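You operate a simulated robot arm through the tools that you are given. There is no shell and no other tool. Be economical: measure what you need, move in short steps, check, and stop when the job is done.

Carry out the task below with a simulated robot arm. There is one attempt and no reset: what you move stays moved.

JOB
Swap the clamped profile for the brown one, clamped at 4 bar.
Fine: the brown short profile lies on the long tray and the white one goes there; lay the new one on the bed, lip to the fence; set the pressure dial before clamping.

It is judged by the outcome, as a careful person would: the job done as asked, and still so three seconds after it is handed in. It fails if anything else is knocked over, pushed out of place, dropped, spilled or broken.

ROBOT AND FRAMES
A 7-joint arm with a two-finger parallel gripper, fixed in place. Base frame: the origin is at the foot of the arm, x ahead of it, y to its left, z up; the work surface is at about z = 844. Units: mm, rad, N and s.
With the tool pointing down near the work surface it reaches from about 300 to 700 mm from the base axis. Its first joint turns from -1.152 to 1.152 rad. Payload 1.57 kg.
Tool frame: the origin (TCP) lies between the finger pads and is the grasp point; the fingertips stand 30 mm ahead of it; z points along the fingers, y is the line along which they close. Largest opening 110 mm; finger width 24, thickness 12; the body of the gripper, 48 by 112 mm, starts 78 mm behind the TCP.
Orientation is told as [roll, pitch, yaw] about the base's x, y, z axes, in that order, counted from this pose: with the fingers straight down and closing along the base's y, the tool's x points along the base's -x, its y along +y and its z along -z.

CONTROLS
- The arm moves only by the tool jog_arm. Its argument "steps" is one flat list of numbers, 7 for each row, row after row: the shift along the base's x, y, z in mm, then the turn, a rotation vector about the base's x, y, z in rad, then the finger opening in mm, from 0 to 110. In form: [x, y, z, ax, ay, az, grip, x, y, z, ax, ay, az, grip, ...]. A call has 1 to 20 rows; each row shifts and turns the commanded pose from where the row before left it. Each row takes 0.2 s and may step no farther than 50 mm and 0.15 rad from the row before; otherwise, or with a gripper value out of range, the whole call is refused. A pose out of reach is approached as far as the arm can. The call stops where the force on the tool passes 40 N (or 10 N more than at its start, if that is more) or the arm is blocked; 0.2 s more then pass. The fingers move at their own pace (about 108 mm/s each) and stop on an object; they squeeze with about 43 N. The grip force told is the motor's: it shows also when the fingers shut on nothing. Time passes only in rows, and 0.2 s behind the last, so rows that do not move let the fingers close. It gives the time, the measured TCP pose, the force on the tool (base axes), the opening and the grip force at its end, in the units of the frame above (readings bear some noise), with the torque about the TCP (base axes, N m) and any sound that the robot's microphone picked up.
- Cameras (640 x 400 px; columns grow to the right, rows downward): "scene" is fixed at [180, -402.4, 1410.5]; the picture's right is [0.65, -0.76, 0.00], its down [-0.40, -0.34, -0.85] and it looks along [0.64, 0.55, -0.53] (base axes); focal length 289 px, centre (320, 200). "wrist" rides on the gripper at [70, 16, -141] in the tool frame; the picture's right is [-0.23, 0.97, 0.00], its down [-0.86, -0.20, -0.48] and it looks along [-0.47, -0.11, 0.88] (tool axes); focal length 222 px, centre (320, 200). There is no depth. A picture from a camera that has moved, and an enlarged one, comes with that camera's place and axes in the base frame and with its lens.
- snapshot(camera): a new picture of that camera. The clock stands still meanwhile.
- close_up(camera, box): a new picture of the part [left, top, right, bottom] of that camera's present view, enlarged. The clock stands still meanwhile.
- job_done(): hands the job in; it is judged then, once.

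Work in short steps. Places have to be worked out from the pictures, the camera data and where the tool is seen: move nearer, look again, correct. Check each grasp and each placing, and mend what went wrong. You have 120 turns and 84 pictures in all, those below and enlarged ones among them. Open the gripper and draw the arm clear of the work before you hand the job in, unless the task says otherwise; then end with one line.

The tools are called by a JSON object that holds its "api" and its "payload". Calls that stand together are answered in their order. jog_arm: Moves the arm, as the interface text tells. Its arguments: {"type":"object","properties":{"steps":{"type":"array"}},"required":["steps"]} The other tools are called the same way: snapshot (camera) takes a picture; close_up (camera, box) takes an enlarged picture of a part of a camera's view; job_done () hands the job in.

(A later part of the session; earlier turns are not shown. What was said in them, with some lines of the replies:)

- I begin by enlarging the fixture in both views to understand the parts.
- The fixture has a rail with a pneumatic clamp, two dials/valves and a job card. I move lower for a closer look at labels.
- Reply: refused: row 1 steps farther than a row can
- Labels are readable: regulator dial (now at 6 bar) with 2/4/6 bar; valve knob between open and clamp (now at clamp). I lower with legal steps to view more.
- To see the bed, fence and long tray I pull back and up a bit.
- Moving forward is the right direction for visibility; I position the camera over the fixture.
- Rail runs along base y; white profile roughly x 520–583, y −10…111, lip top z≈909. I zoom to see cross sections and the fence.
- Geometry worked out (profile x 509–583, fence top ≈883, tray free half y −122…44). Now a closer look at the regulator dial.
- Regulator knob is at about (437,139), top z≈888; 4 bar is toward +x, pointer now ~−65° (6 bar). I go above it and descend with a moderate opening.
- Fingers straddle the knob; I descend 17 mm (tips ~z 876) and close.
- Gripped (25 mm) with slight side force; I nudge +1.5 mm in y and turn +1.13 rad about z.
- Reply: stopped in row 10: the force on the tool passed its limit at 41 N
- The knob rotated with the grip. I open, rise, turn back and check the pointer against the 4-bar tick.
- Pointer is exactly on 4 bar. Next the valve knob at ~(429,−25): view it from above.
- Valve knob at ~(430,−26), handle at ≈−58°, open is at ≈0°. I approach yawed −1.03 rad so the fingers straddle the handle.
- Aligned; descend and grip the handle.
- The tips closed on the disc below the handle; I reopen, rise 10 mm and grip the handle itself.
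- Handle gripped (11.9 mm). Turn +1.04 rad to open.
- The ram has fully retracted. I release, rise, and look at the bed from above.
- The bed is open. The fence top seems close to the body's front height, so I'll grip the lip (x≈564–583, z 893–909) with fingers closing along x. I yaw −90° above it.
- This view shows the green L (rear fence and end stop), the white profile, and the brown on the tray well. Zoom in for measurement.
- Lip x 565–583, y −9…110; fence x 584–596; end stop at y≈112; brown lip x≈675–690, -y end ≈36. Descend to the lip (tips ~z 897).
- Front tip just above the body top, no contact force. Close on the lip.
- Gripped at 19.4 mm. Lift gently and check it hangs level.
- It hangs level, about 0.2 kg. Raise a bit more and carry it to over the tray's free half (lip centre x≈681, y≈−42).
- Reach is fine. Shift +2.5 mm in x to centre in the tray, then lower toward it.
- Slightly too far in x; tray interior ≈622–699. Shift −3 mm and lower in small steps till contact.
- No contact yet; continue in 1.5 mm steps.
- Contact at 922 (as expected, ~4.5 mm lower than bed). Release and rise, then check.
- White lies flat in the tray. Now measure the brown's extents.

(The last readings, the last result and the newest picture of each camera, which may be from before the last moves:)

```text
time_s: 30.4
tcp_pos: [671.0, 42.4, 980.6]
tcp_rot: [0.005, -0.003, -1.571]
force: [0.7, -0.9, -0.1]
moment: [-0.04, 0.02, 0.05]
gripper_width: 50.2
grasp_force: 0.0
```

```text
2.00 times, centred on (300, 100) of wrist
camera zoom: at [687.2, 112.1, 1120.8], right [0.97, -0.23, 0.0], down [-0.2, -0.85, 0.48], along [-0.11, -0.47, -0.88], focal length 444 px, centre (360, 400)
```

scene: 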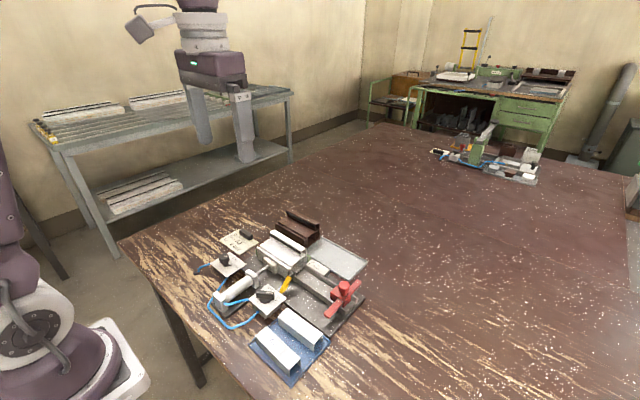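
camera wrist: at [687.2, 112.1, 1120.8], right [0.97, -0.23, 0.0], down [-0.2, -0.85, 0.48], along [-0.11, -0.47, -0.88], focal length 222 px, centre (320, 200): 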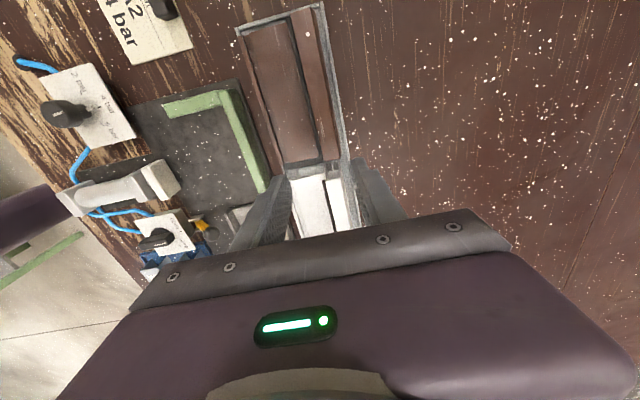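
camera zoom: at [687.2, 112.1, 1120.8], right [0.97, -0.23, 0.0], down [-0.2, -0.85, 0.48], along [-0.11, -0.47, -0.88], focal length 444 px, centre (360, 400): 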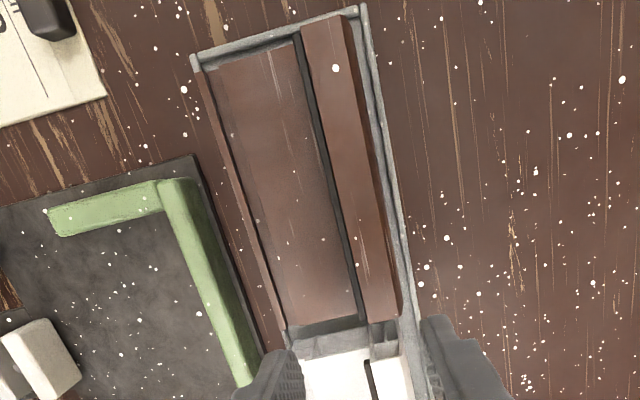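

Brown: y 36.5–159, lip centre ≈681 at mid, yawed ≈−1.5°. Move over it and descend with opening 46.

{"api": "jog_arm", "payload": {"steps": [5, 28, 0, 0, 0, -0.026, 46, 5.3, 27.5, 0, 0, 0, 0, 46, 0, 0, -25, 0, 0, 0, 46, 0, 0, -20, 0, 0, 0, 46]}}

{"api": "close_up", "payload": {"camera": "scene", "box": [265, 180, 365, 260]}}

{"api": "close_up", "payload": {"camera": "wrist", "box": [220, 0, 400, 220]}}

```text
time_s: 31.4
tcp_pos: [680.0, 97.6, 935.9]
tcp_rot: [0.001, -0.001, -1.596]
force: [0.4, -0.7, -1.2]
moment: [-0.01, 0.01, 0.0]
gripper_width: 45.9
grasp_force: 0.1
out of reach, approached as far as the arm can: row 2
```

```text
5.00 times, centred on (315, 220) of scene
camera zoom: at [180.0, -402.4, 1410.5], right [0.65, -0.76, 0.0], down [-0.4, -0.34, -0.85], along [0.64, 0.55, -0.53], focal length 1445 px, centre (345, 100)
```

zoom: 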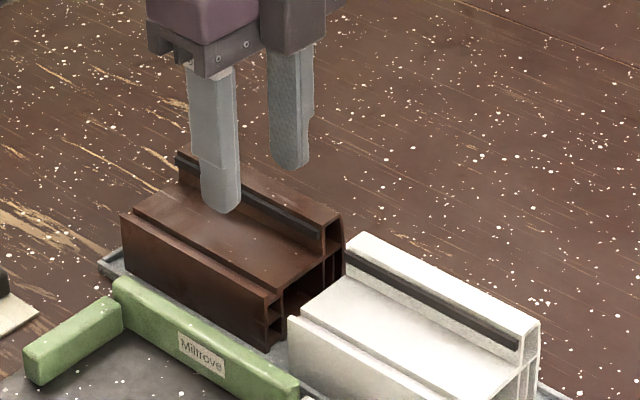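

```text
1.82 times, centred on (310, 110) of wrist
camera zoom: at [699.5, 167.1, 1075.9], right [0.97, -0.25, 0.0], down [-0.22, -0.85, 0.48], along [-0.12, -0.46, -0.88], focal length 404 px, centre (338, 364)
```

zoom: 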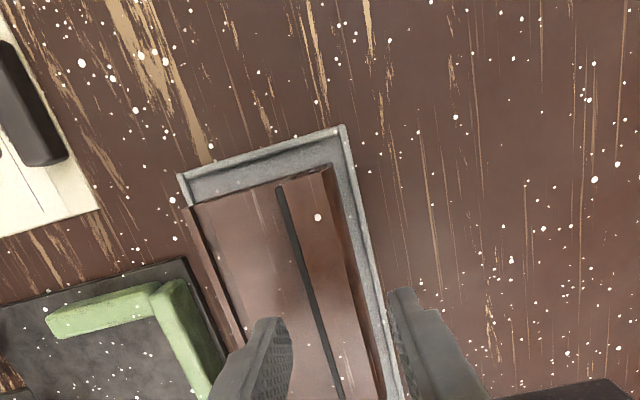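

Lip is between the fingers. Descend 14 mm more and close.

{"api": "jog_arm", "payload": {"steps": [0, 0, -8, 0, 0, 0, 46, 0, 0, -4, 0, 0, 0, 46, 0, 0, -2, 0, 0, 0, 46, 0, 0, 0, 0, 0, 0, 8, 0, 0, 0, 0, 0, 0, 8, 0, 0, 0, 0, 0, 0, 8]}}

{"api": "close_up", "payload": {"camera": "scene", "box": [265, 180, 365, 260]}}

```text
time_s: 32.8
tcp_pos: [681.3, 98.3, 923.8]
tcp_rot: [0.003, -0.003, -1.596]
force: [-0.6, 0.1, 2.0]
moment: [-0.12, 0.04, 0.07]
gripper_width: 19.3
grasp_force: 33.4
```

```text
5.00 times, centred on (315, 220) of scene
camera zoom: at [179.9, -402.4, 1410.5], right [0.65, -0.76, 0.0], down [-0.4, -0.34, -0.85], along [0.64, 0.55, -0.53], focal length 1445 px, centre (345, 100)
```

zoom: 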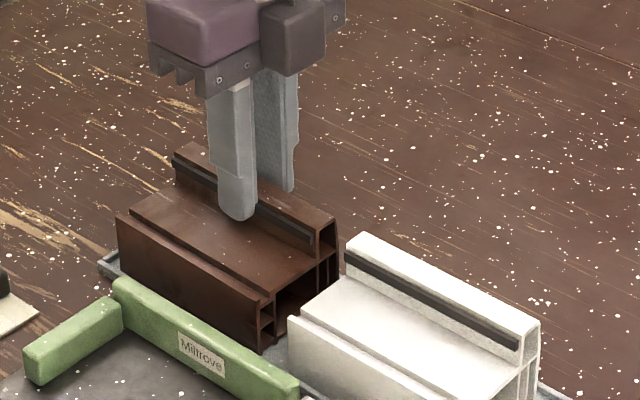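

Held at 19.3 mm. Lift straight up and check.

{"api": "jog_arm", "payload": {"steps": [0, 0, 5, 0, 0, 0, 8, 0, 0, 15, 0, 0, 0, 8, 0, 0, 25, 0, 0, 0, 8, 0, 0, 25, 0, 0, 0, 8, 0, 0, 10, 0, 0, 0, 8]}}

{"api": "close_up", "payload": {"camera": "scene", "box": [250, 140, 380, 260]}}

```text
time_s: 34.0
tcp_pos: [681.4, 100.3, 1003.7]
tcp_rot: [0.004, 0.0, -1.596]
force: [0.2, 0.8, -2.1]
moment: [-0.03, -0.02, -0.01]
gripper_width: 19.3
grasp_force: 33.7
```

```text
3.33 times, centred on (315, 200) of scene
camera zoom: at [180.0, -402.4, 1410.5], right [0.65, -0.76, 0.0], down [-0.4, -0.34, -0.85], along [0.64, 0.55, -0.53], focal length 964 px, centre (337, 200)
```

zoom: 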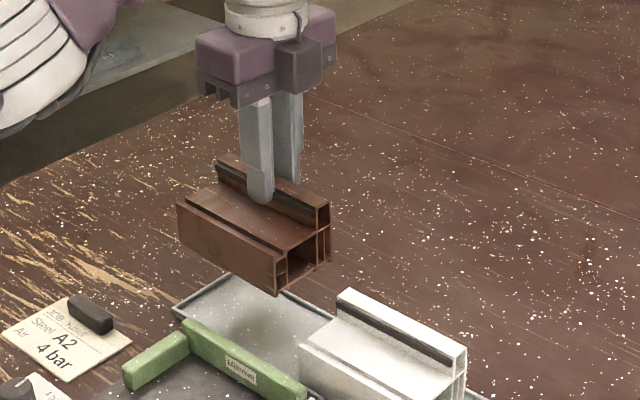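

Hanging level. Carry over the bed to (570, 48.5), square the yaw.

{"api": "jog_arm", "payload": {"steps": [-37, -17, 0, 0, 0, 0.013, 8, -37, -17, 0, 0, 0, 0.012, 8, -37.4, -17.8, 0, 0, 0, 0, 8, 0, 0, -20, 0, 0, 0, 8, 0, 0, -15, 0, 0, 0, 8]}}

{"api": "snapshot", "payload": {"camera": "wrist"}}

{"api": "close_up", "payload": {"camera": "wrist", "box": [220, 60, 380, 220]}}

{"api": "close_up", "payload": {"camera": "scene", "box": [240, 190, 350, 290]}}

```text
time_s: 35.2
tcp_pos: [680.7, 98.6, 967.4]
tcp_rot: [0.001, -0.003, -1.571]
force: [-0.1, 0.2, -1.2]
moment: [0.0, -0.02, 0.0]
gripper_width: 19.3
grasp_force: 33.3
out of reach, approached as far as the arm can: row 1, 2, 3
```

```text
35 pictures are left
camera wrist: at [697.2, 167.7, 1107.0], right [0.97, -0.23, 0.0], down [-0.2, -0.85, 0.48], along [-0.11, -0.47, -0.88], focal length 222 px, centre (320, 200)
```

wrist: 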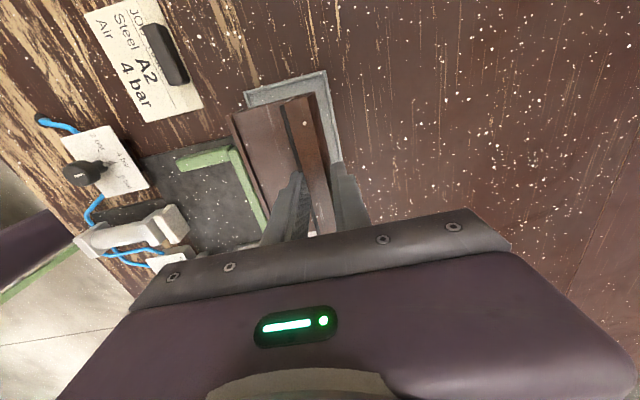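

```text
2.50 times, centred on (300, 140) of wrist
camera zoom: at [697.2, 167.7, 1107.0], right [0.97, -0.23, 0.0], down [-0.2, -0.85, 0.48], along [-0.11, -0.47, -0.88], focal length 555 px, centre (370, 350)
```

zoom: 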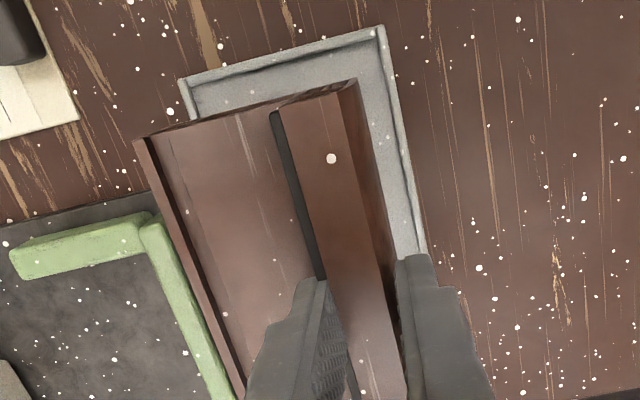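

```text
4.00 times, centred on (295, 240) of scene
camera zoom: at [180.0, -402.4, 1410.5], right [0.65, -0.76, 0.0], down [-0.4, -0.34, -0.85], along [0.64, 0.55, -0.53], focal length 1156 px, centre (420, 40)
```

zoom: 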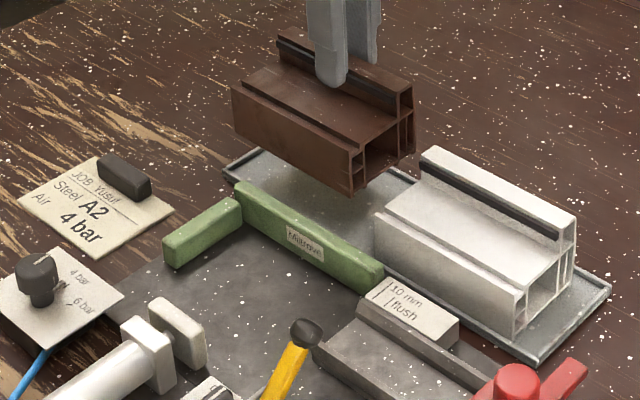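

The lateral rows were not executed (reach quirk at that height). From here I'll go −x first, in small steps.

{"api": "jog_arm", "payload": {"steps": [-15, 0, 3, 0, 0, 0, 8, -25, 0, 5, 0, 0, 0, 8]}}

```text
time_s: 35.8
tcp_pos: [640.4, 98.2, 975.9]
tcp_rot: [0.004, 0.002, -1.572]
force: [0.8, 0.6, -1.3]
moment: [-0.03, -0.05, -0.01]
gripper_width: 19.3
grasp_force: 32.9
```

Works. Continue to above the bed at (570, 47).

{"api": "jog_arm", "payload": {"steps": [-25, -10, 5, 0, 0, 0, 8, -25, -20, 0, 0, 0, 0, 8, -20, -20, 0, 0, 0, 0, 8, 0, 0, -15, 0, 0, 0, 8, 0, 0, -15, 0, 0, 0, 8]}}

{"api": "close_up", "payload": {"camera": "wrist", "box": [220, 60, 380, 220]}}

{"api": "close_up", "payload": {"camera": "scene", "box": [240, 190, 350, 290]}}

```text
time_s: 37.0
tcp_pos: [571.8, 49.0, 951.5]
tcp_rot: [0.005, 0.002, -1.572]
force: [-0.1, 0.4, -2.2]
moment: [0.03, -0.04, 0.02]
gripper_width: 19.5
grasp_force: 33.5
```

```text
2.50 times, centred on (300, 140) of wrist
camera zoom: at [588.0, 118.0, 1091.3], right [0.97, -0.23, 0.0], down [-0.2, -0.85, 0.48], along [-0.11, -0.47, -0.88], focal length 555 px, centre (370, 350)
```

zoom: 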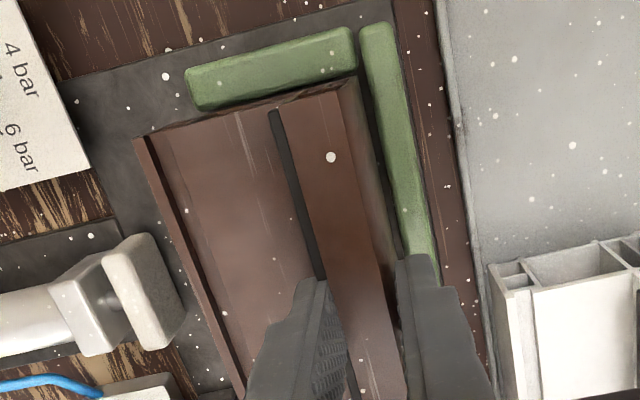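

```text
4.00 times, centred on (295, 240) of scene
camera zoom: at [180.0, -402.4, 1410.5], right [0.65, -0.76, 0.0], down [-0.4, -0.34, -0.85], along [0.64, 0.55, -0.53], focal length 1156 px, centre (420, 40)
```

zoom: 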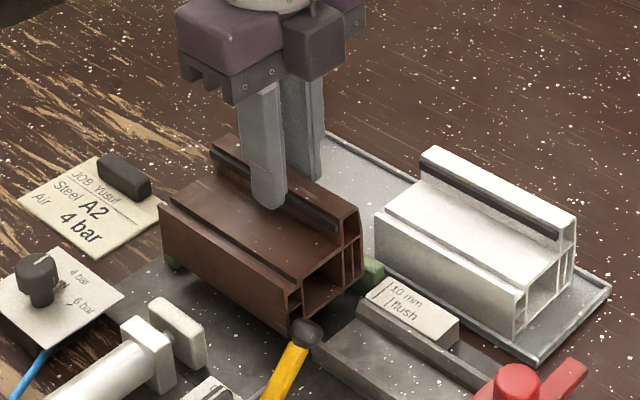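

Clearances: end stop ~2 mm, fence ~2–3 mm. Lower in place.

{"api": "jog_arm", "payload": {"steps": [0, 0, -10, 0, 0, 0, 8, 0, 0, -7, 0, 0, 0, 8, 0, 0, -3, 0, 0, 0, 8, 0, 0, -1.5, 0, 0, 0, 8]}}

```text
time_s: 38.0
tcp_pos: [572.3, 48.9, 929.8]
tcp_rot: [0.001, -0.003, -1.571]
force: [-0.5, 1.0, -1.6]
moment: [-0.02, -0.04, -0.01]
gripper_width: 19.3
grasp_force: 33.8
```

{"api": "jog_arm", "payload": {"steps": [0, 0, -1.5, 0, 0, 0, 8, 0, 0, -1.2, 0, 0, 0, 8]}}

```text
time_s: 38.6
tcp_pos: [570.9, 48.6, 926.9]
tcp_rot: [0.003, 0.003, -1.572]
force: [0.5, -0.6, 3.7]
moment: [0.23, 0.28, 0.03]
gripper_width: 19.2
grasp_force: 33.3
```

On the bed. Slide gently toward end stop (+y), watching force.

{"api": "jog_arm", "payload": {"steps": [0, 1, 0, 0, 0, 0, 8, 0, 1, 0, 0, 0, 0, 8]}}

{"api": "jog_arm", "payload": {"steps": [1, 0, 0, 0, 0, 0, 8, 1, 0, 0, 0, 0, 0, 8]}}

```text
time_s: 39.2
tcp_pos: [572.1, 48.1, 927.7]
tcp_rot: [0.004, -0.002, -1.572]
force: [0.2, -4.9, 5.7]
moment: [0.12, 0.04, 0.11]
gripper_width: 19.2
grasp_force: 33.4
```

```text
time_s: 39.8
tcp_pos: [571.3, 49.8, 927.0]
tcp_rot: [0.002, -0.003, -1.57]
force: [-8.4, -9.9, 16.7]
moment: [-0.06, 0.45, 0.26]
gripper_width: 19.4
grasp_force: 33.2
```

Forces suggest touching stop and fence. Look before releasing.

{"api": "close_up", "payload": {"camera": "wrist", "box": [220, 60, 380, 220]}}

{"api": "close_up", "payload": {"camera": "scene", "box": [250, 215, 330, 285]}}

```text
2.50 times, centred on (300, 140) of wrist
camera zoom: at [588.8, 119.2, 1067.0], right [0.97, -0.23, 0.0], down [-0.2, -0.85, 0.48], along [-0.11, -0.47, -0.88], focal length 555 px, centre (370, 350)
```

zoom: 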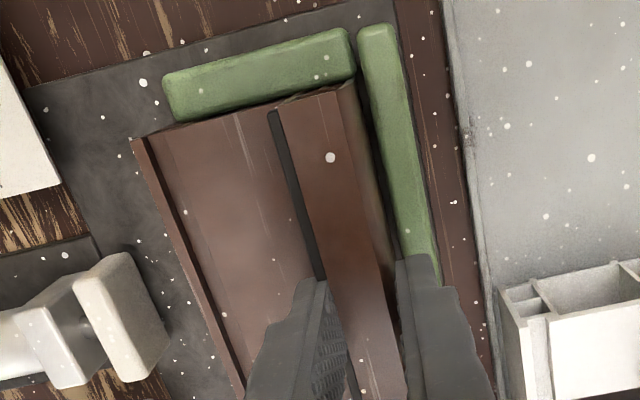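

```text
5.71 times, centred on (290, 250) of scene
camera zoom: at [179.5, -402.7, 1410.5], right [0.65, -0.76, 0.0], down [-0.4, -0.34, -0.85], along [0.64, 0.55, -0.53], focal length 1652 px, centre (491, -86)
```

zoom: 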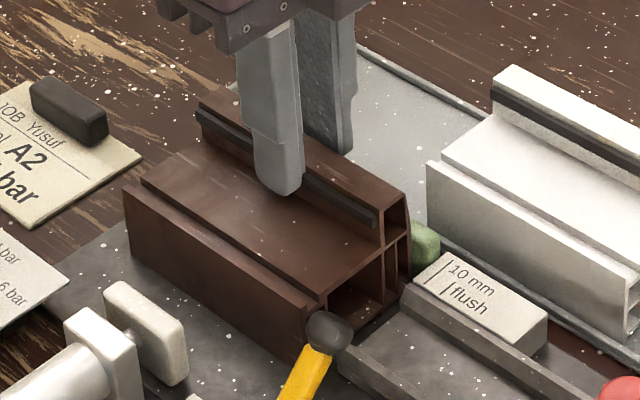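

Still ~2.5 mm from the fence; lighten the z load and push a bit further in +x.

{"api": "jog_arm", "payload": {"steps": [0, -0.5, 0.8, 0, 0, 0, 8, 1, 0, 0, 0, 0, 0, 8, 1, 0, 0, 0, 0, 0, 8, 0, 0, 0, 0, 0, 0, 8]}}

```text
time_s: 40.8
tcp_pos: [575.7, 49.3, 926.8]
tcp_rot: [0.001, -0.002, -1.571]
force: [-7.2, -10.7, 5.2]
moment: [-0.32, 0.39, 0.14]
gripper_width: 19.6
grasp_force: 33.3
```

Now seated against fence and stop. Release and rise.

{"api": "jog_arm", "payload": {"steps": [0, -0.5, 0, 0, 0, 0, 8, 0, 0, 0, 0, 0, 0, 38, 0, 0, 0, 0, 0, 0, 38, 0, 0, 20, 0, 0, 0, 40, 0, 0, 40, 0, 0, 0, 50]}}

{"api": "close_up", "payload": {"camera": "wrist", "box": [240, 60, 360, 210]}}

{"api": "close_up", "payload": {"camera": "scene", "box": [250, 215, 330, 285]}}

```text
time_s: 42.0
tcp_pos: [575.4, 49.9, 986.3]
tcp_rot: [0.002, 0.0, -1.573]
force: [0.3, -0.5, -0.1]
moment: [-0.02, -0.01, -0.02]
gripper_width: 49.9
grasp_force: 0.1
```

```text
2.67 times, centred on (300, 135) of wrist
camera zoom: at [591.7, 119.5, 1126.8], right [0.97, -0.23, 0.0], down [-0.2, -0.85, 0.48], along [-0.11, -0.47, -0.88], focal length 592 px, centre (373, 373)
```

zoom: 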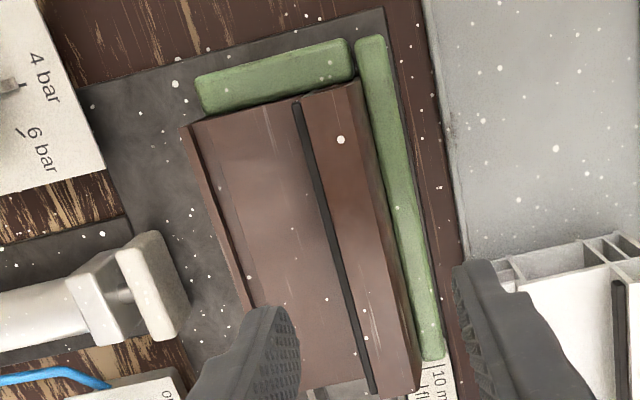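

```text
5.71 times, centred on (290, 250) of scene
camera zoom: at [180.0, -402.4, 1410.5], right [0.65, -0.76, 0.0], down [-0.4, -0.34, -0.85], along [0.64, 0.55, -0.53], focal length 1652 px, centre (491, -86)
```

zoom: 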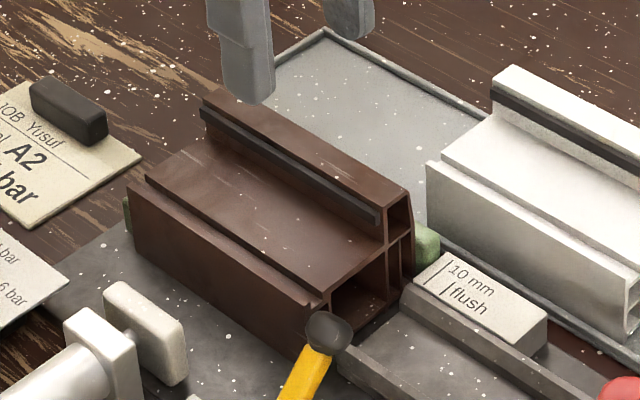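

Brown sits exactly where the white was, lip to the fence. Now return to the valve knob at (431,−26), yaw 0, and look.

{"api": "jog_arm", "payload": {"steps": [-8, -2, 15, 0, 0, 0.143, 50, -13, -7, 15, 0, 0, 0.143, 50, -13, -7, 0, 0, 0, 0.143, 40, -13, -7, 0, 0, 0, 0.143, 40, -13, -7, 0, 0, 0, 0.143, 40, -14, -8, 0, 0, 0, 0.143, 40, -14, -8, 0, 0, 0, 0.143, 40, -14, -8, 0, 0, 0, 0.143, 40, -14, -8, 0, 0, 0, 0.143, 40, -14, -7, 0, 0, 0, 0.143, 40, -14, -7, -10, 0, 0, 0.12, 40, 0, 0, -20, 0, 0, 0, 40]}}

{"api": "close_up", "payload": {"camera": "wrist", "box": [240, 100, 400, 210]}}

```text
time_s: 44.6
tcp_pos: [431.5, -27.3, 987.1]
tcp_rot: [0.003, -0.004, -0.018]
force: [-0.1, 0.3, 0.1]
moment: [0.03, 0.04, 0.0]
gripper_width: 39.8
grasp_force: 0.1
```

```text
3.64 times, centred on (320, 155) of wrist
camera zoom: at [362.2, -10.0, 1127.7], right [0.25, 0.97, 0.0], down [0.85, -0.22, 0.48], along [0.47, -0.12, -0.88], focal length 808 px, centre (320, 364)
```

zoom: 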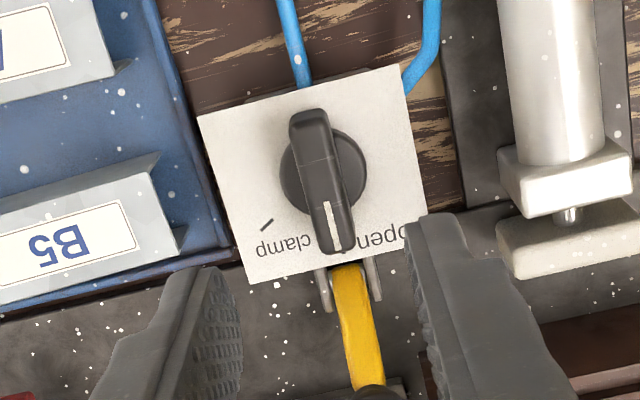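

Handle is between the fingers. Descend to z≈919 and grip.

{"api": "jog_arm", "payload": {"steps": [0, 1, -25, 0, 0, 0, 40, 0, 0, -25, 0, 0, 0, 40, 0, 0, -18, 0, 0, 0, 40, 0, 0, 0, 0, 0, 0, 3, 0, 0, 0, 0, 0, 0, 3, 0, 0, 0, 0, 0, 0, 3]}}

```text
time_s: 46.0
tcp_pos: [430.4, -25.0, 919.4]
tcp_rot: [0.004, -0.002, -0.024]
force: [-1.9, 2.0, -4.8]
moment: [0.02, -0.84, 0.02]
gripper_width: 11.8
grasp_force: 29.4
```

Handle gripped (11.8 mm). Turn −1.05 rad to clamp.

{"api": "jog_arm", "payload": {"steps": [0, 0, 0, 0, 0, -0.13, 3, 0, 0, 0, 0, 0, -0.13, 3, 0, 0, 0, 0, 0, -0.13, 3, 0, 0, 0, 0, 0, -0.13, 3, 0, 0, 0, 0, 0, -0.13, 3, 0, 0, 0, 0, 0, -0.13, 3, 0, 0, 0, 0, 0, -0.13, 3, 0, 0, 0, 0, 0, -0.13, 3, 0, 0, 0, 0, 0, 0, 3]}}

{"api": "close_up", "payload": {"camera": "scene", "box": [190, 205, 340, 315]}}

```text
time_s: 48.0
tcp_pos: [430.2, -25.6, 919.5]
tcp_rot: [0.002, -0.001, -1.064]
force: [-12.9, -15.5, 20.7]
moment: [-0.72, 0.3, 0.67]
gripper_width: 11.7
grasp_force: 29.0
```

```text
3.64 times, centred on (265, 260) of scene
camera zoom: at [179.4, -402.8, 1410.5], right [0.65, -0.76, 0.0], down [-0.4, -0.34, -0.85], along [0.64, 0.55, -0.53], focal length 1051 px, centre (520, -18)
```

zoom: 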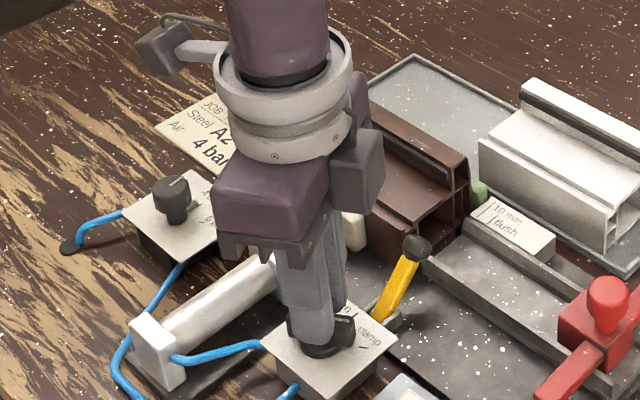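

The ram has extended onto the brown. Release, rise and inspect everything.

{"api": "jog_arm", "payload": {"steps": [0, 0, 0, 0, 0, 0, 40, 0, 0, 0, 0, 0, 0, 40, 0, 0, 30, 0, 0, 0, 40, 0, 0, 45, 0, 0, 0.13, 40, 0, 0, 45, 0, 0, 0.14, 60, 5, 8, 20, 0, 0, 0.14, 110, 10, 10, 10, 0, 0, 0.14, 110, 15, 12, 0, 0, 0, 0.14, 110, 15, 12, 0, 0, 0, 0.14, 110, 15, 12, 0, 0, 0, 0.14, 110, 10, 10, 0, 0, 0, 0.094, 110]}}

{"api": "snapshot", "payload": {"camera": "wrist"}}

{"api": "close_up", "payload": {"camera": "wrist", "box": [220, 50, 420, 190]}}

{"api": "close_up", "payload": {"camera": "scene", "box": [190, 205, 380, 340]}}

```text
time_s: 50.4
tcp_pos: [501.4, 38.5, 1068.6]
tcp_rot: [0.001, -0.001, 0.005]
force: [0.1, 0.2, 0.2]
moment: [0.02, 0.02, 0.0]
gripper_width: 109.8
grasp_force: 0.0
```

```text
24 pictures are left
camera wrist: at [432.2, 54.1, 1209.8], right [0.22, 0.97, 0.0], down [0.86, -0.2, 0.48], along [0.47, -0.1, -0.88], focal length 222 px, centre (320, 200)
```

wrist: 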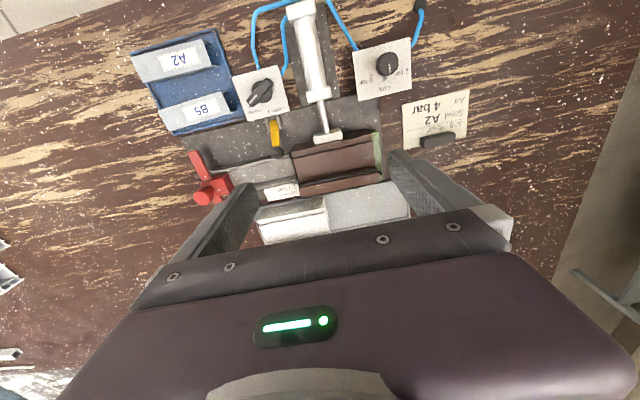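

```text
2.86 times, centred on (320, 120) of wrist
camera zoom: at [432.2, 54.1, 1209.8], right [0.22, 0.97, 0.0], down [0.86, -0.2, 0.48], along [0.47, -0.1, -0.88], focal length 635 px, centre (320, 429)
```

zoom: 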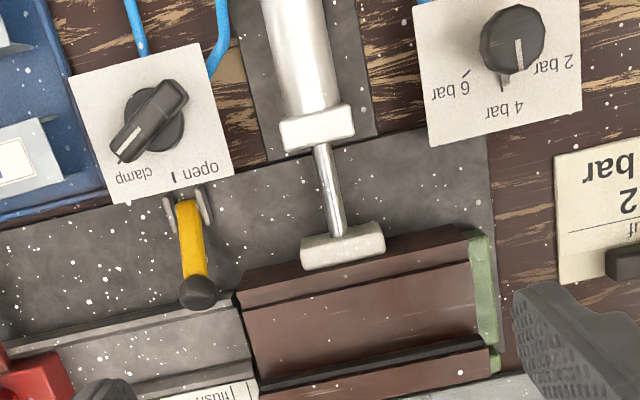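

```text
2.96 times, centred on (285, 272) of scene
camera zoom: at [180.0, -402.4, 1410.5], right [0.65, -0.76, 0.0], down [-0.4, -0.34, -0.85], along [0.64, 0.55, -0.53], focal length 856 px, centre (424, -15)
```

zoom: 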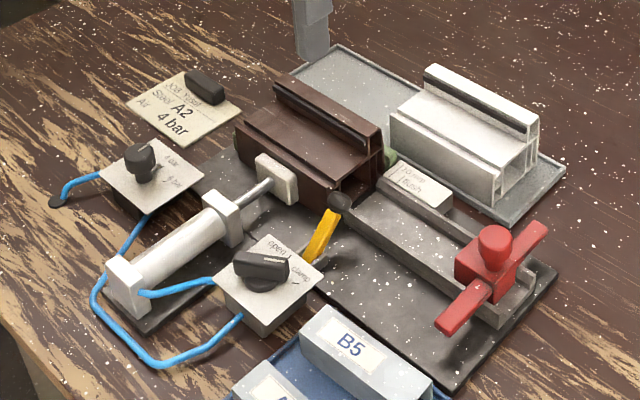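

Brown clamped, white on the tray, valve at clamp. One last straight look at the pressure dial and valve from above.

{"api": "jog_arm", "payload": {"steps": [-8, 29, -10, 0, 0, 0, 110, -8, 29, -10, 0, 0, 0, 110, -8, 29, -10, 0, 0, 0, 110]}}

{"api": "close_up", "payload": {"camera": "wrist", "box": [280, 50, 370, 110]}}

```text
time_s: 51.2
tcp_pos: [477.6, 125.1, 1039.9]
tcp_rot: [0.004, -0.003, 0.001]
force: [0.4, 0.2, 0.2]
moment: [-0.02, -0.06, 0.02]
gripper_width: 110.1
grasp_force: 0.1
```

```text
6.67 times, centred on (325, 80) of wrist
camera zoom: at [408.2, 141.7, 1179.8], right [0.23, 0.97, 0.0], down [0.85, -0.2, 0.48], along [0.47, -0.11, -0.88], focal length 1481 px, centre (287, 1000)
```

zoom: 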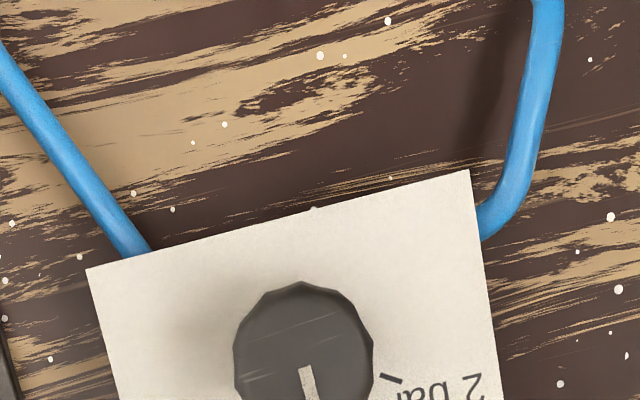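

{"api": "close_up", "payload": {"camera": "wrist", "box": [280, 80, 370, 140]}}

```text
6.67 times, centred on (325, 110) of wrist
camera zoom: at [408.2, 141.7, 1179.8], right [0.23, 0.97, 0.0], down [0.85, -0.2, 0.48], along [0.47, -0.11, -0.88], focal length 1481 px, centre (287, 800)
```

zoom: 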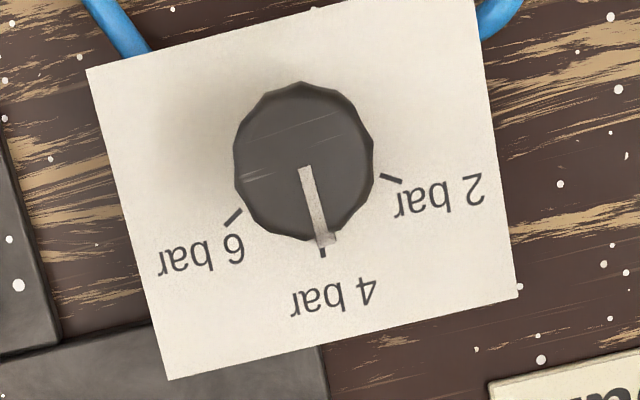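

The pointer is ~4–5° past the 4-bar mark toward 2 bar. To be exact I'll open the valve again, trim the dial, and re-clamp. First go to the valve at yaw −1.06.

{"api": "jog_arm", "payload": {"steps": [-4, -19, 0, 0, 0, -0.135, 90, -6, -19, 0, 0, 0, -0.135, 70, -6, -19, -5, 0, 0, -0.135, 40, -6, -19, -10, 0, 0, -0.135, 40, -6, -19, -10, 0, 0, -0.135, 40, -6, -19, -10, 0, 0, -0.135, 40, -6, -19, -10, 0, 0, -0.135, 40, -7, -17.7, -10, 0, 0, -0.115, 40, 0, 0, -20, 0, 0, 0, 40]}}

{"api": "close_up", "payload": {"camera": "wrist", "box": [240, 110, 400, 210]}}

```text
time_s: 53.2
tcp_pos: [429.8, -24.1, 964.8]
tcp_rot: [0.002, -0.001, -1.059]
force: [-0.3, 0.6, -1.3]
moment: [0.0, -0.03, -0.02]
gripper_width: 40.0
grasp_force: 0.0
```

```text
4.00 times, centred on (320, 160) of wrist
camera zoom: at [409.5, 43.3, 1103.8], right [0.96, 0.28, 0.0], down [0.24, -0.84, 0.48], along [0.14, -0.46, -0.88], focal length 888 px, centre (320, 360)
```

zoom: 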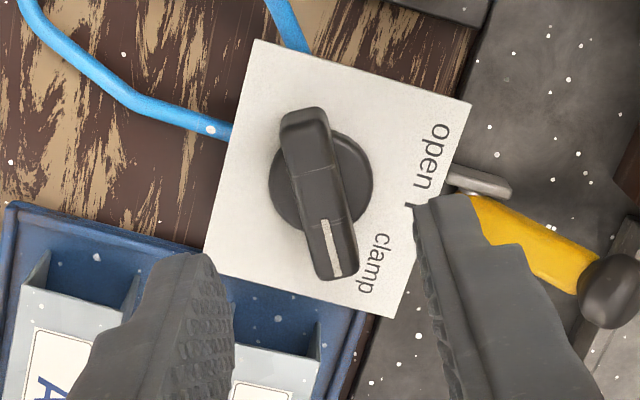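

Aligned; descend, grip, and turn to open.

{"api": "jog_arm", "payload": {"steps": [0.5, -1, -25, 0, 0, 0, 40, 0, 0, -20, 0, 0, 0, 40, 0, 0, 0, 0, 0, 0, 3, 0, 0, 0, 0, 0, 0, 3, 0, 0, 0, 0, 0, 0, 3]}}

{"api": "jog_arm", "payload": {"steps": [0, 0, 0, 0, 0, 0.13, 3, 0, 0, 0, 0, 0, 0.13, 3, 0, 0, 0, 0, 0, 0.13, 3, 0, 0, 0, 0, 0, 0.13, 3, 0, 0, 0, 0, 0, 0.13, 3, 0, 0, 0, 0, 0, 0.13, 3, 0, 0, 0, 0, 0, 0.13, 3, 0, 0, 0, 0, 0, 0.13, 3]}}

{"api": "close_up", "payload": {"camera": "scene", "box": [190, 205, 340, 315]}}

```text
time_s: 54.4
tcp_pos: [430.6, -25.2, 918.5]
tcp_rot: [0.0, -0.001, -1.056]
force: [1.0, 1.0, -2.5]
moment: [-0.25, -0.06, 0.43]
gripper_width: 11.8
grasp_force: 28.9
```

```text
time_s: 56.2
tcp_pos: [430.9, -24.0, 917.9]
tcp_rot: [0.005, 0.0, -0.013]
force: [-2.1, 17.4, -15.7]
moment: [0.42, 0.4, -0.03]
gripper_width: 11.9
grasp_force: 29.2
```

```text
3.64 times, centred on (265, 260) of scene
camera zoom: at [180.2, -402.0, 1410.6], right [0.65, -0.76, 0.0], down [-0.4, -0.34, -0.85], along [0.64, 0.55, -0.53], focal length 1051 px, centre (520, -18)
```

zoom: 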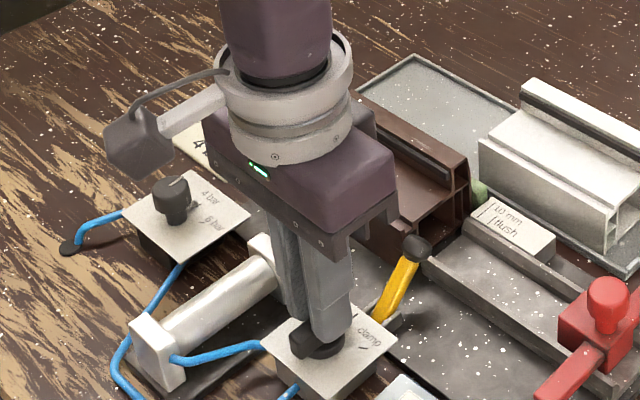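

Ram retracted again. Release, rise and go to the regulator knob.

{"api": "jog_arm", "payload": {"steps": [0, 0, 0, 0, 0, 0, 40, 0, 0, 0, 0, 0, 0, 40, 0, 0, 40, 0, 0, 0, 40, 0, 0, 40, 0, 0, 0, 40, 1, 41, 0, 0, 0, 0, 50, 1, 41, 0, 0, 0, 0, 64, 2, 41, 0, 0, 0, 0, 64, 2, 41.5, 0, 0, 0, 0.013, 64, 0, 0, -10, 0, 0, 0, 64, 0, 0, -25, 0, 0, 0, 64]}}

{"api": "close_up", "payload": {"camera": "wrist", "box": [240, 100, 400, 210]}}

```text
time_s: 58.4
tcp_pos: [436.6, 139.2, 964.0]
tcp_rot: [0.005, -0.003, -0.006]
force: [0.0, -0.1, -0.8]
moment: [-0.02, 0.01, -0.02]
gripper_width: 64.1
grasp_force: 0.0
```

```text
3.64 times, centred on (320, 155) of wrist
camera zoom: at [367.1, 154.4, 1104.5], right [0.23, 0.97, 0.0], down [0.85, -0.2, 0.48], along [0.47, -0.11, -0.88], focal length 808 px, centre (320, 364)
```

zoom: 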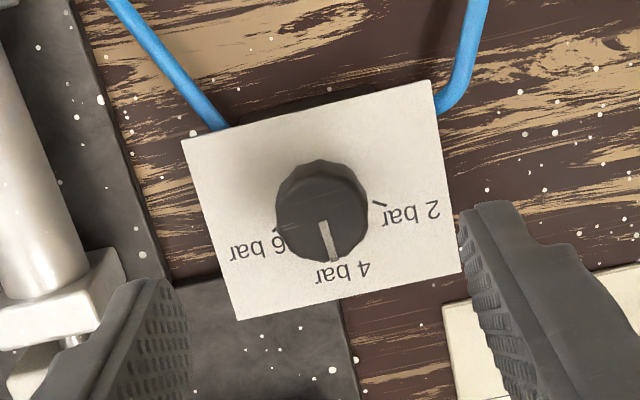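

Descend, grip, trim by −0.08 rad.

{"api": "jog_arm", "payload": {"steps": [0, 1.2, -25, 0, 0, 0, 64, 0, 0, -25, 0, 0, 0, 64, 0, 0, -8, 0, 0, 0, 64, 0, 0, 0, 0, 0, 0, 20, 0, 0, 0, 0, 0, 0, 20, 0, 0, 0, 0, 0, 0, 20, 0, 0, 0, 0, 0, -0.04, 20, 0, 0, 0, 0, 0, -0.04, 20, 0, 0, 0, 0, 0, 0, 20, 0, 0, 0, 0, 0, 0, 50, 0, 0, 0, 0, 0, 0, 64, 0, 0, 25, 0, 0, 0, 64, 0, 0, 40, 0, 0, 0, 64, 0, 0, 45, 0, 0, 0.08, 64, 20, -7, 15, 0, 0, 0, 110, 20, -7, 0, 0, 0, 0, 110]}}

{"api": "close_up", "payload": {"camera": "wrist", "box": [280, 75, 370, 135]}}

```text
time_s: 61.8
tcp_pos: [478.0, 126.1, 1031.5]
tcp_rot: [0.004, -0.001, -0.004]
force: [0.0, 0.0, 0.4]
moment: [-0.02, -0.06, -0.03]
gripper_width: 110.0
grasp_force: 0.2
```

```text
6.67 times, centred on (325, 105) of wrist
camera zoom: at [408.1, 141.4, 1171.7], right [0.23, 0.97, 0.0], down [0.85, -0.2, 0.48], along [0.47, -0.11, -0.88], focal length 1481 px, centre (287, 833)
```

zoom: 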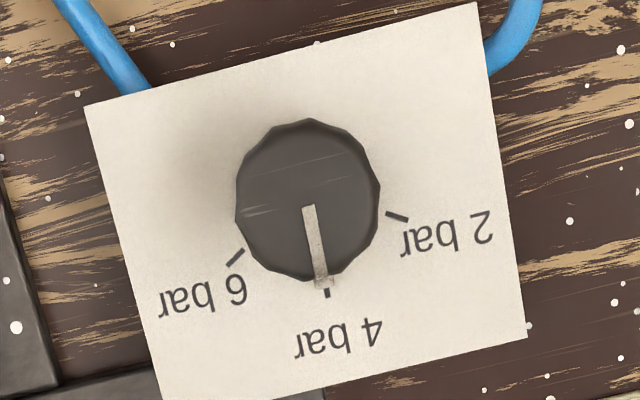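

Pointer is now in line with the 4-bar tick. Back to the valve to clamp; descend over the handle at yaw 0.

{"api": "jog_arm", "payload": {"steps": [-9, -38, -5, 0, 0, 0, 80, -12, -38, -10, 0, 0, 0, 40, -13, -38, -15, 0, 0, 0, 40, -13, -37, -15, 0, 0, 0, 40, 0, 0, -20, 0, 0, 0, 40]}}

{"api": "close_up", "payload": {"camera": "wrist", "box": [240, 100, 400, 210]}}

{"api": "close_up", "payload": {"camera": "scene", "box": [250, 215, 330, 285]}}

```text
time_s: 63.0
tcp_pos: [429.5, -26.9, 966.7]
tcp_rot: [0.003, -0.002, -0.003]
force: [0.5, 0.3, 0.1]
moment: [-0.01, 0.0, -0.01]
gripper_width: 40.3
grasp_force: 0.1
```

```text
3.64 times, centred on (320, 155) of wrist
camera zoom: at [360.2, -10.3, 1106.7], right [0.23, 0.97, 0.0], down [0.85, -0.2, 0.48], along [0.47, -0.11, -0.88], focal length 808 px, centre (320, 364)
```

zoom: 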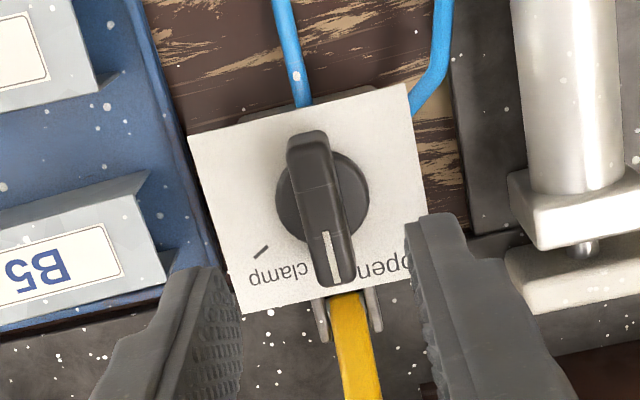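

```text
5.71 times, centred on (290, 250) of scene
camera zoom: at [180.0, -402.4, 1410.5], right [0.65, -0.76, 0.0], down [-0.4, -0.34, -0.85], along [0.64, 0.55, -0.53], focal length 1652 px, centre (491, -86)
```

zoom: 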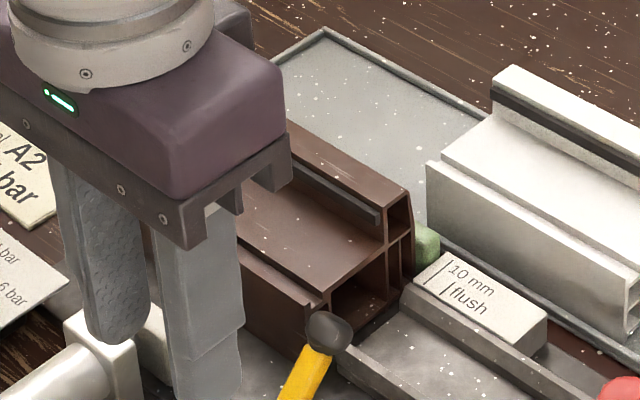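

Brown is undisturbed. Descend, grip and turn to clamp.

{"api": "jog_arm", "payload": {"steps": [1, 1, -25, 0, 0, 0, 40, 0, 0, -23, 0, 0, 0, 40, 0, 0, 0, 0, 0, 0, 3, 0, 0, 0, 0, 0, 0, 3, 0, 0, 0, 0, 0, 0, 3]}}

{"api": "jog_arm", "payload": {"steps": [0, 0, 0, 0, 0, -0.133, 3, 0, 0, 0, 0, 0, -0.133, 3, 0, 0, 0, 0, 0, -0.133, 3, 0, 0, 0, 0, 0, -0.133, 3, 0, 0, 0, 0, 0, -0.133, 3, 0, 0, 0, 0, 0, -0.133, 3, 0, 0, 0, 0, 0, -0.133, 3, 0, 0, 0, 0, 0, -0.133, 3, 0, 0, 0, 0, 0, 0, 3]}}

{"api": "jog_arm", "payload": {"steps": [0, 0, 0, 0, 0, 0, 40, 0, 0, 0, 0, 0, 0, 40, 0, 0, 30, 0, 0, 0, 40, 0, 0, 45, 0, 0, 0.13, 40, 0, 0, 45, 0, 0, 0.14, 60, 5, 8, 20, 0, 0, 0.14, 110, 10, 10, 10, 0, 0, 0.14, 110, 15, 12, 0, 0, 0, 0.14, 110, 15, 12, 0, 0, 0, 0.14, 110, 15, 12, 0, 0, 0, 0.14, 110, 10, 10, 0, 0, 0, 0.094, 110]}}

{"api": "close_up", "payload": {"camera": "wrist", "box": [220, 50, 420, 190]}}

{"api": "close_up", "payload": {"camera": "scene", "box": [190, 205, 380, 340]}}

```text
time_s: 64.2
tcp_pos: [429.6, -25.6, 917.6]
tcp_rot: [0.001, -0.001, -0.005]
force: [-2.7, -4.5, -6.8]
moment: [-0.14, -0.84, 0.01]
gripper_width: 11.8
grasp_force: 29.7
```

```text
time_s: 66.2
tcp_pos: [430.8, -24.0, 918.0]
tcp_rot: [0.002, 0.0, -1.071]
force: [-15.0, -17.9, 6.8]
moment: [-0.89, 0.26, 0.8]
gripper_width: 11.8
grasp_force: 29.5
```

```text
time_s: 68.6
tcp_pos: [501.8, 40.2, 1068.2]
tcp_rot: [0.004, -0.001, -0.001]
force: [-0.4, 0.4, -0.4]
moment: [-0.02, -0.01, 0.0]
gripper_width: 110.1
grasp_force: 0.0
```

```text
2.86 times, centred on (320, 120) of wrist
camera zoom: at [432.0, 55.5, 1208.4], right [0.23, 0.97, 0.0], down [0.85, -0.2, 0.48], along [0.47, -0.11, -0.88], focal length 635 px, centre (320, 429)
```

zoom: 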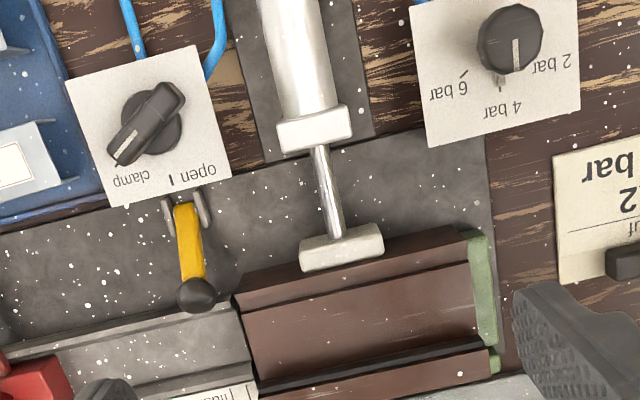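

```text
2.96 times, centred on (285, 272) of scene
camera zoom: at [180.0, -402.4, 1410.5], right [0.65, -0.76, 0.0], down [-0.4, -0.34, -0.85], along [0.64, 0.55, -0.53], focal length 856 px, centre (424, -15)
```

zoom: 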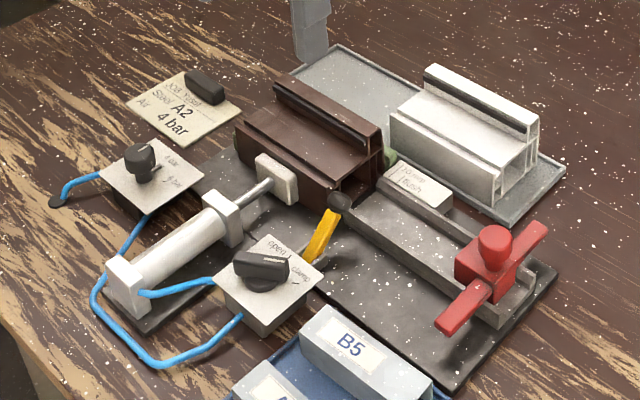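

All as required: brown clamped against the fence at 4 bar, white in the tray. Draw the arm up and clear, then hand in.

{"api": "jog_arm", "payload": {"steps": [-20, 0, 40, 0, 0, 0, 110, -20, 0, 40, 0, 0, 0, 110, -20, 0, 40, 0, 0, 0, 110, 0, 0, 0, 0, 0, 0, 110]}}

{"api": "job_done", "payload": {}}

```text
time_s: 69.6
tcp_pos: [440.1, 40.1, 1189.0]
tcp_rot: [0.002, -0.002, -0.006]
force: [0.1, 0.0, -0.4]
moment: [0.0, -0.01, -0.02]
gripper_width: 109.8
grasp_force: 0.0
```

```text
The job is handed in.
```

The brown profile is clamped on the bed at 4 bar with its lip to the fence, the white one lies on the long tray, and the arm is clear; I clamped twice, because the dial first sat slightly off the 4 bar mark and I reopened to correct it.
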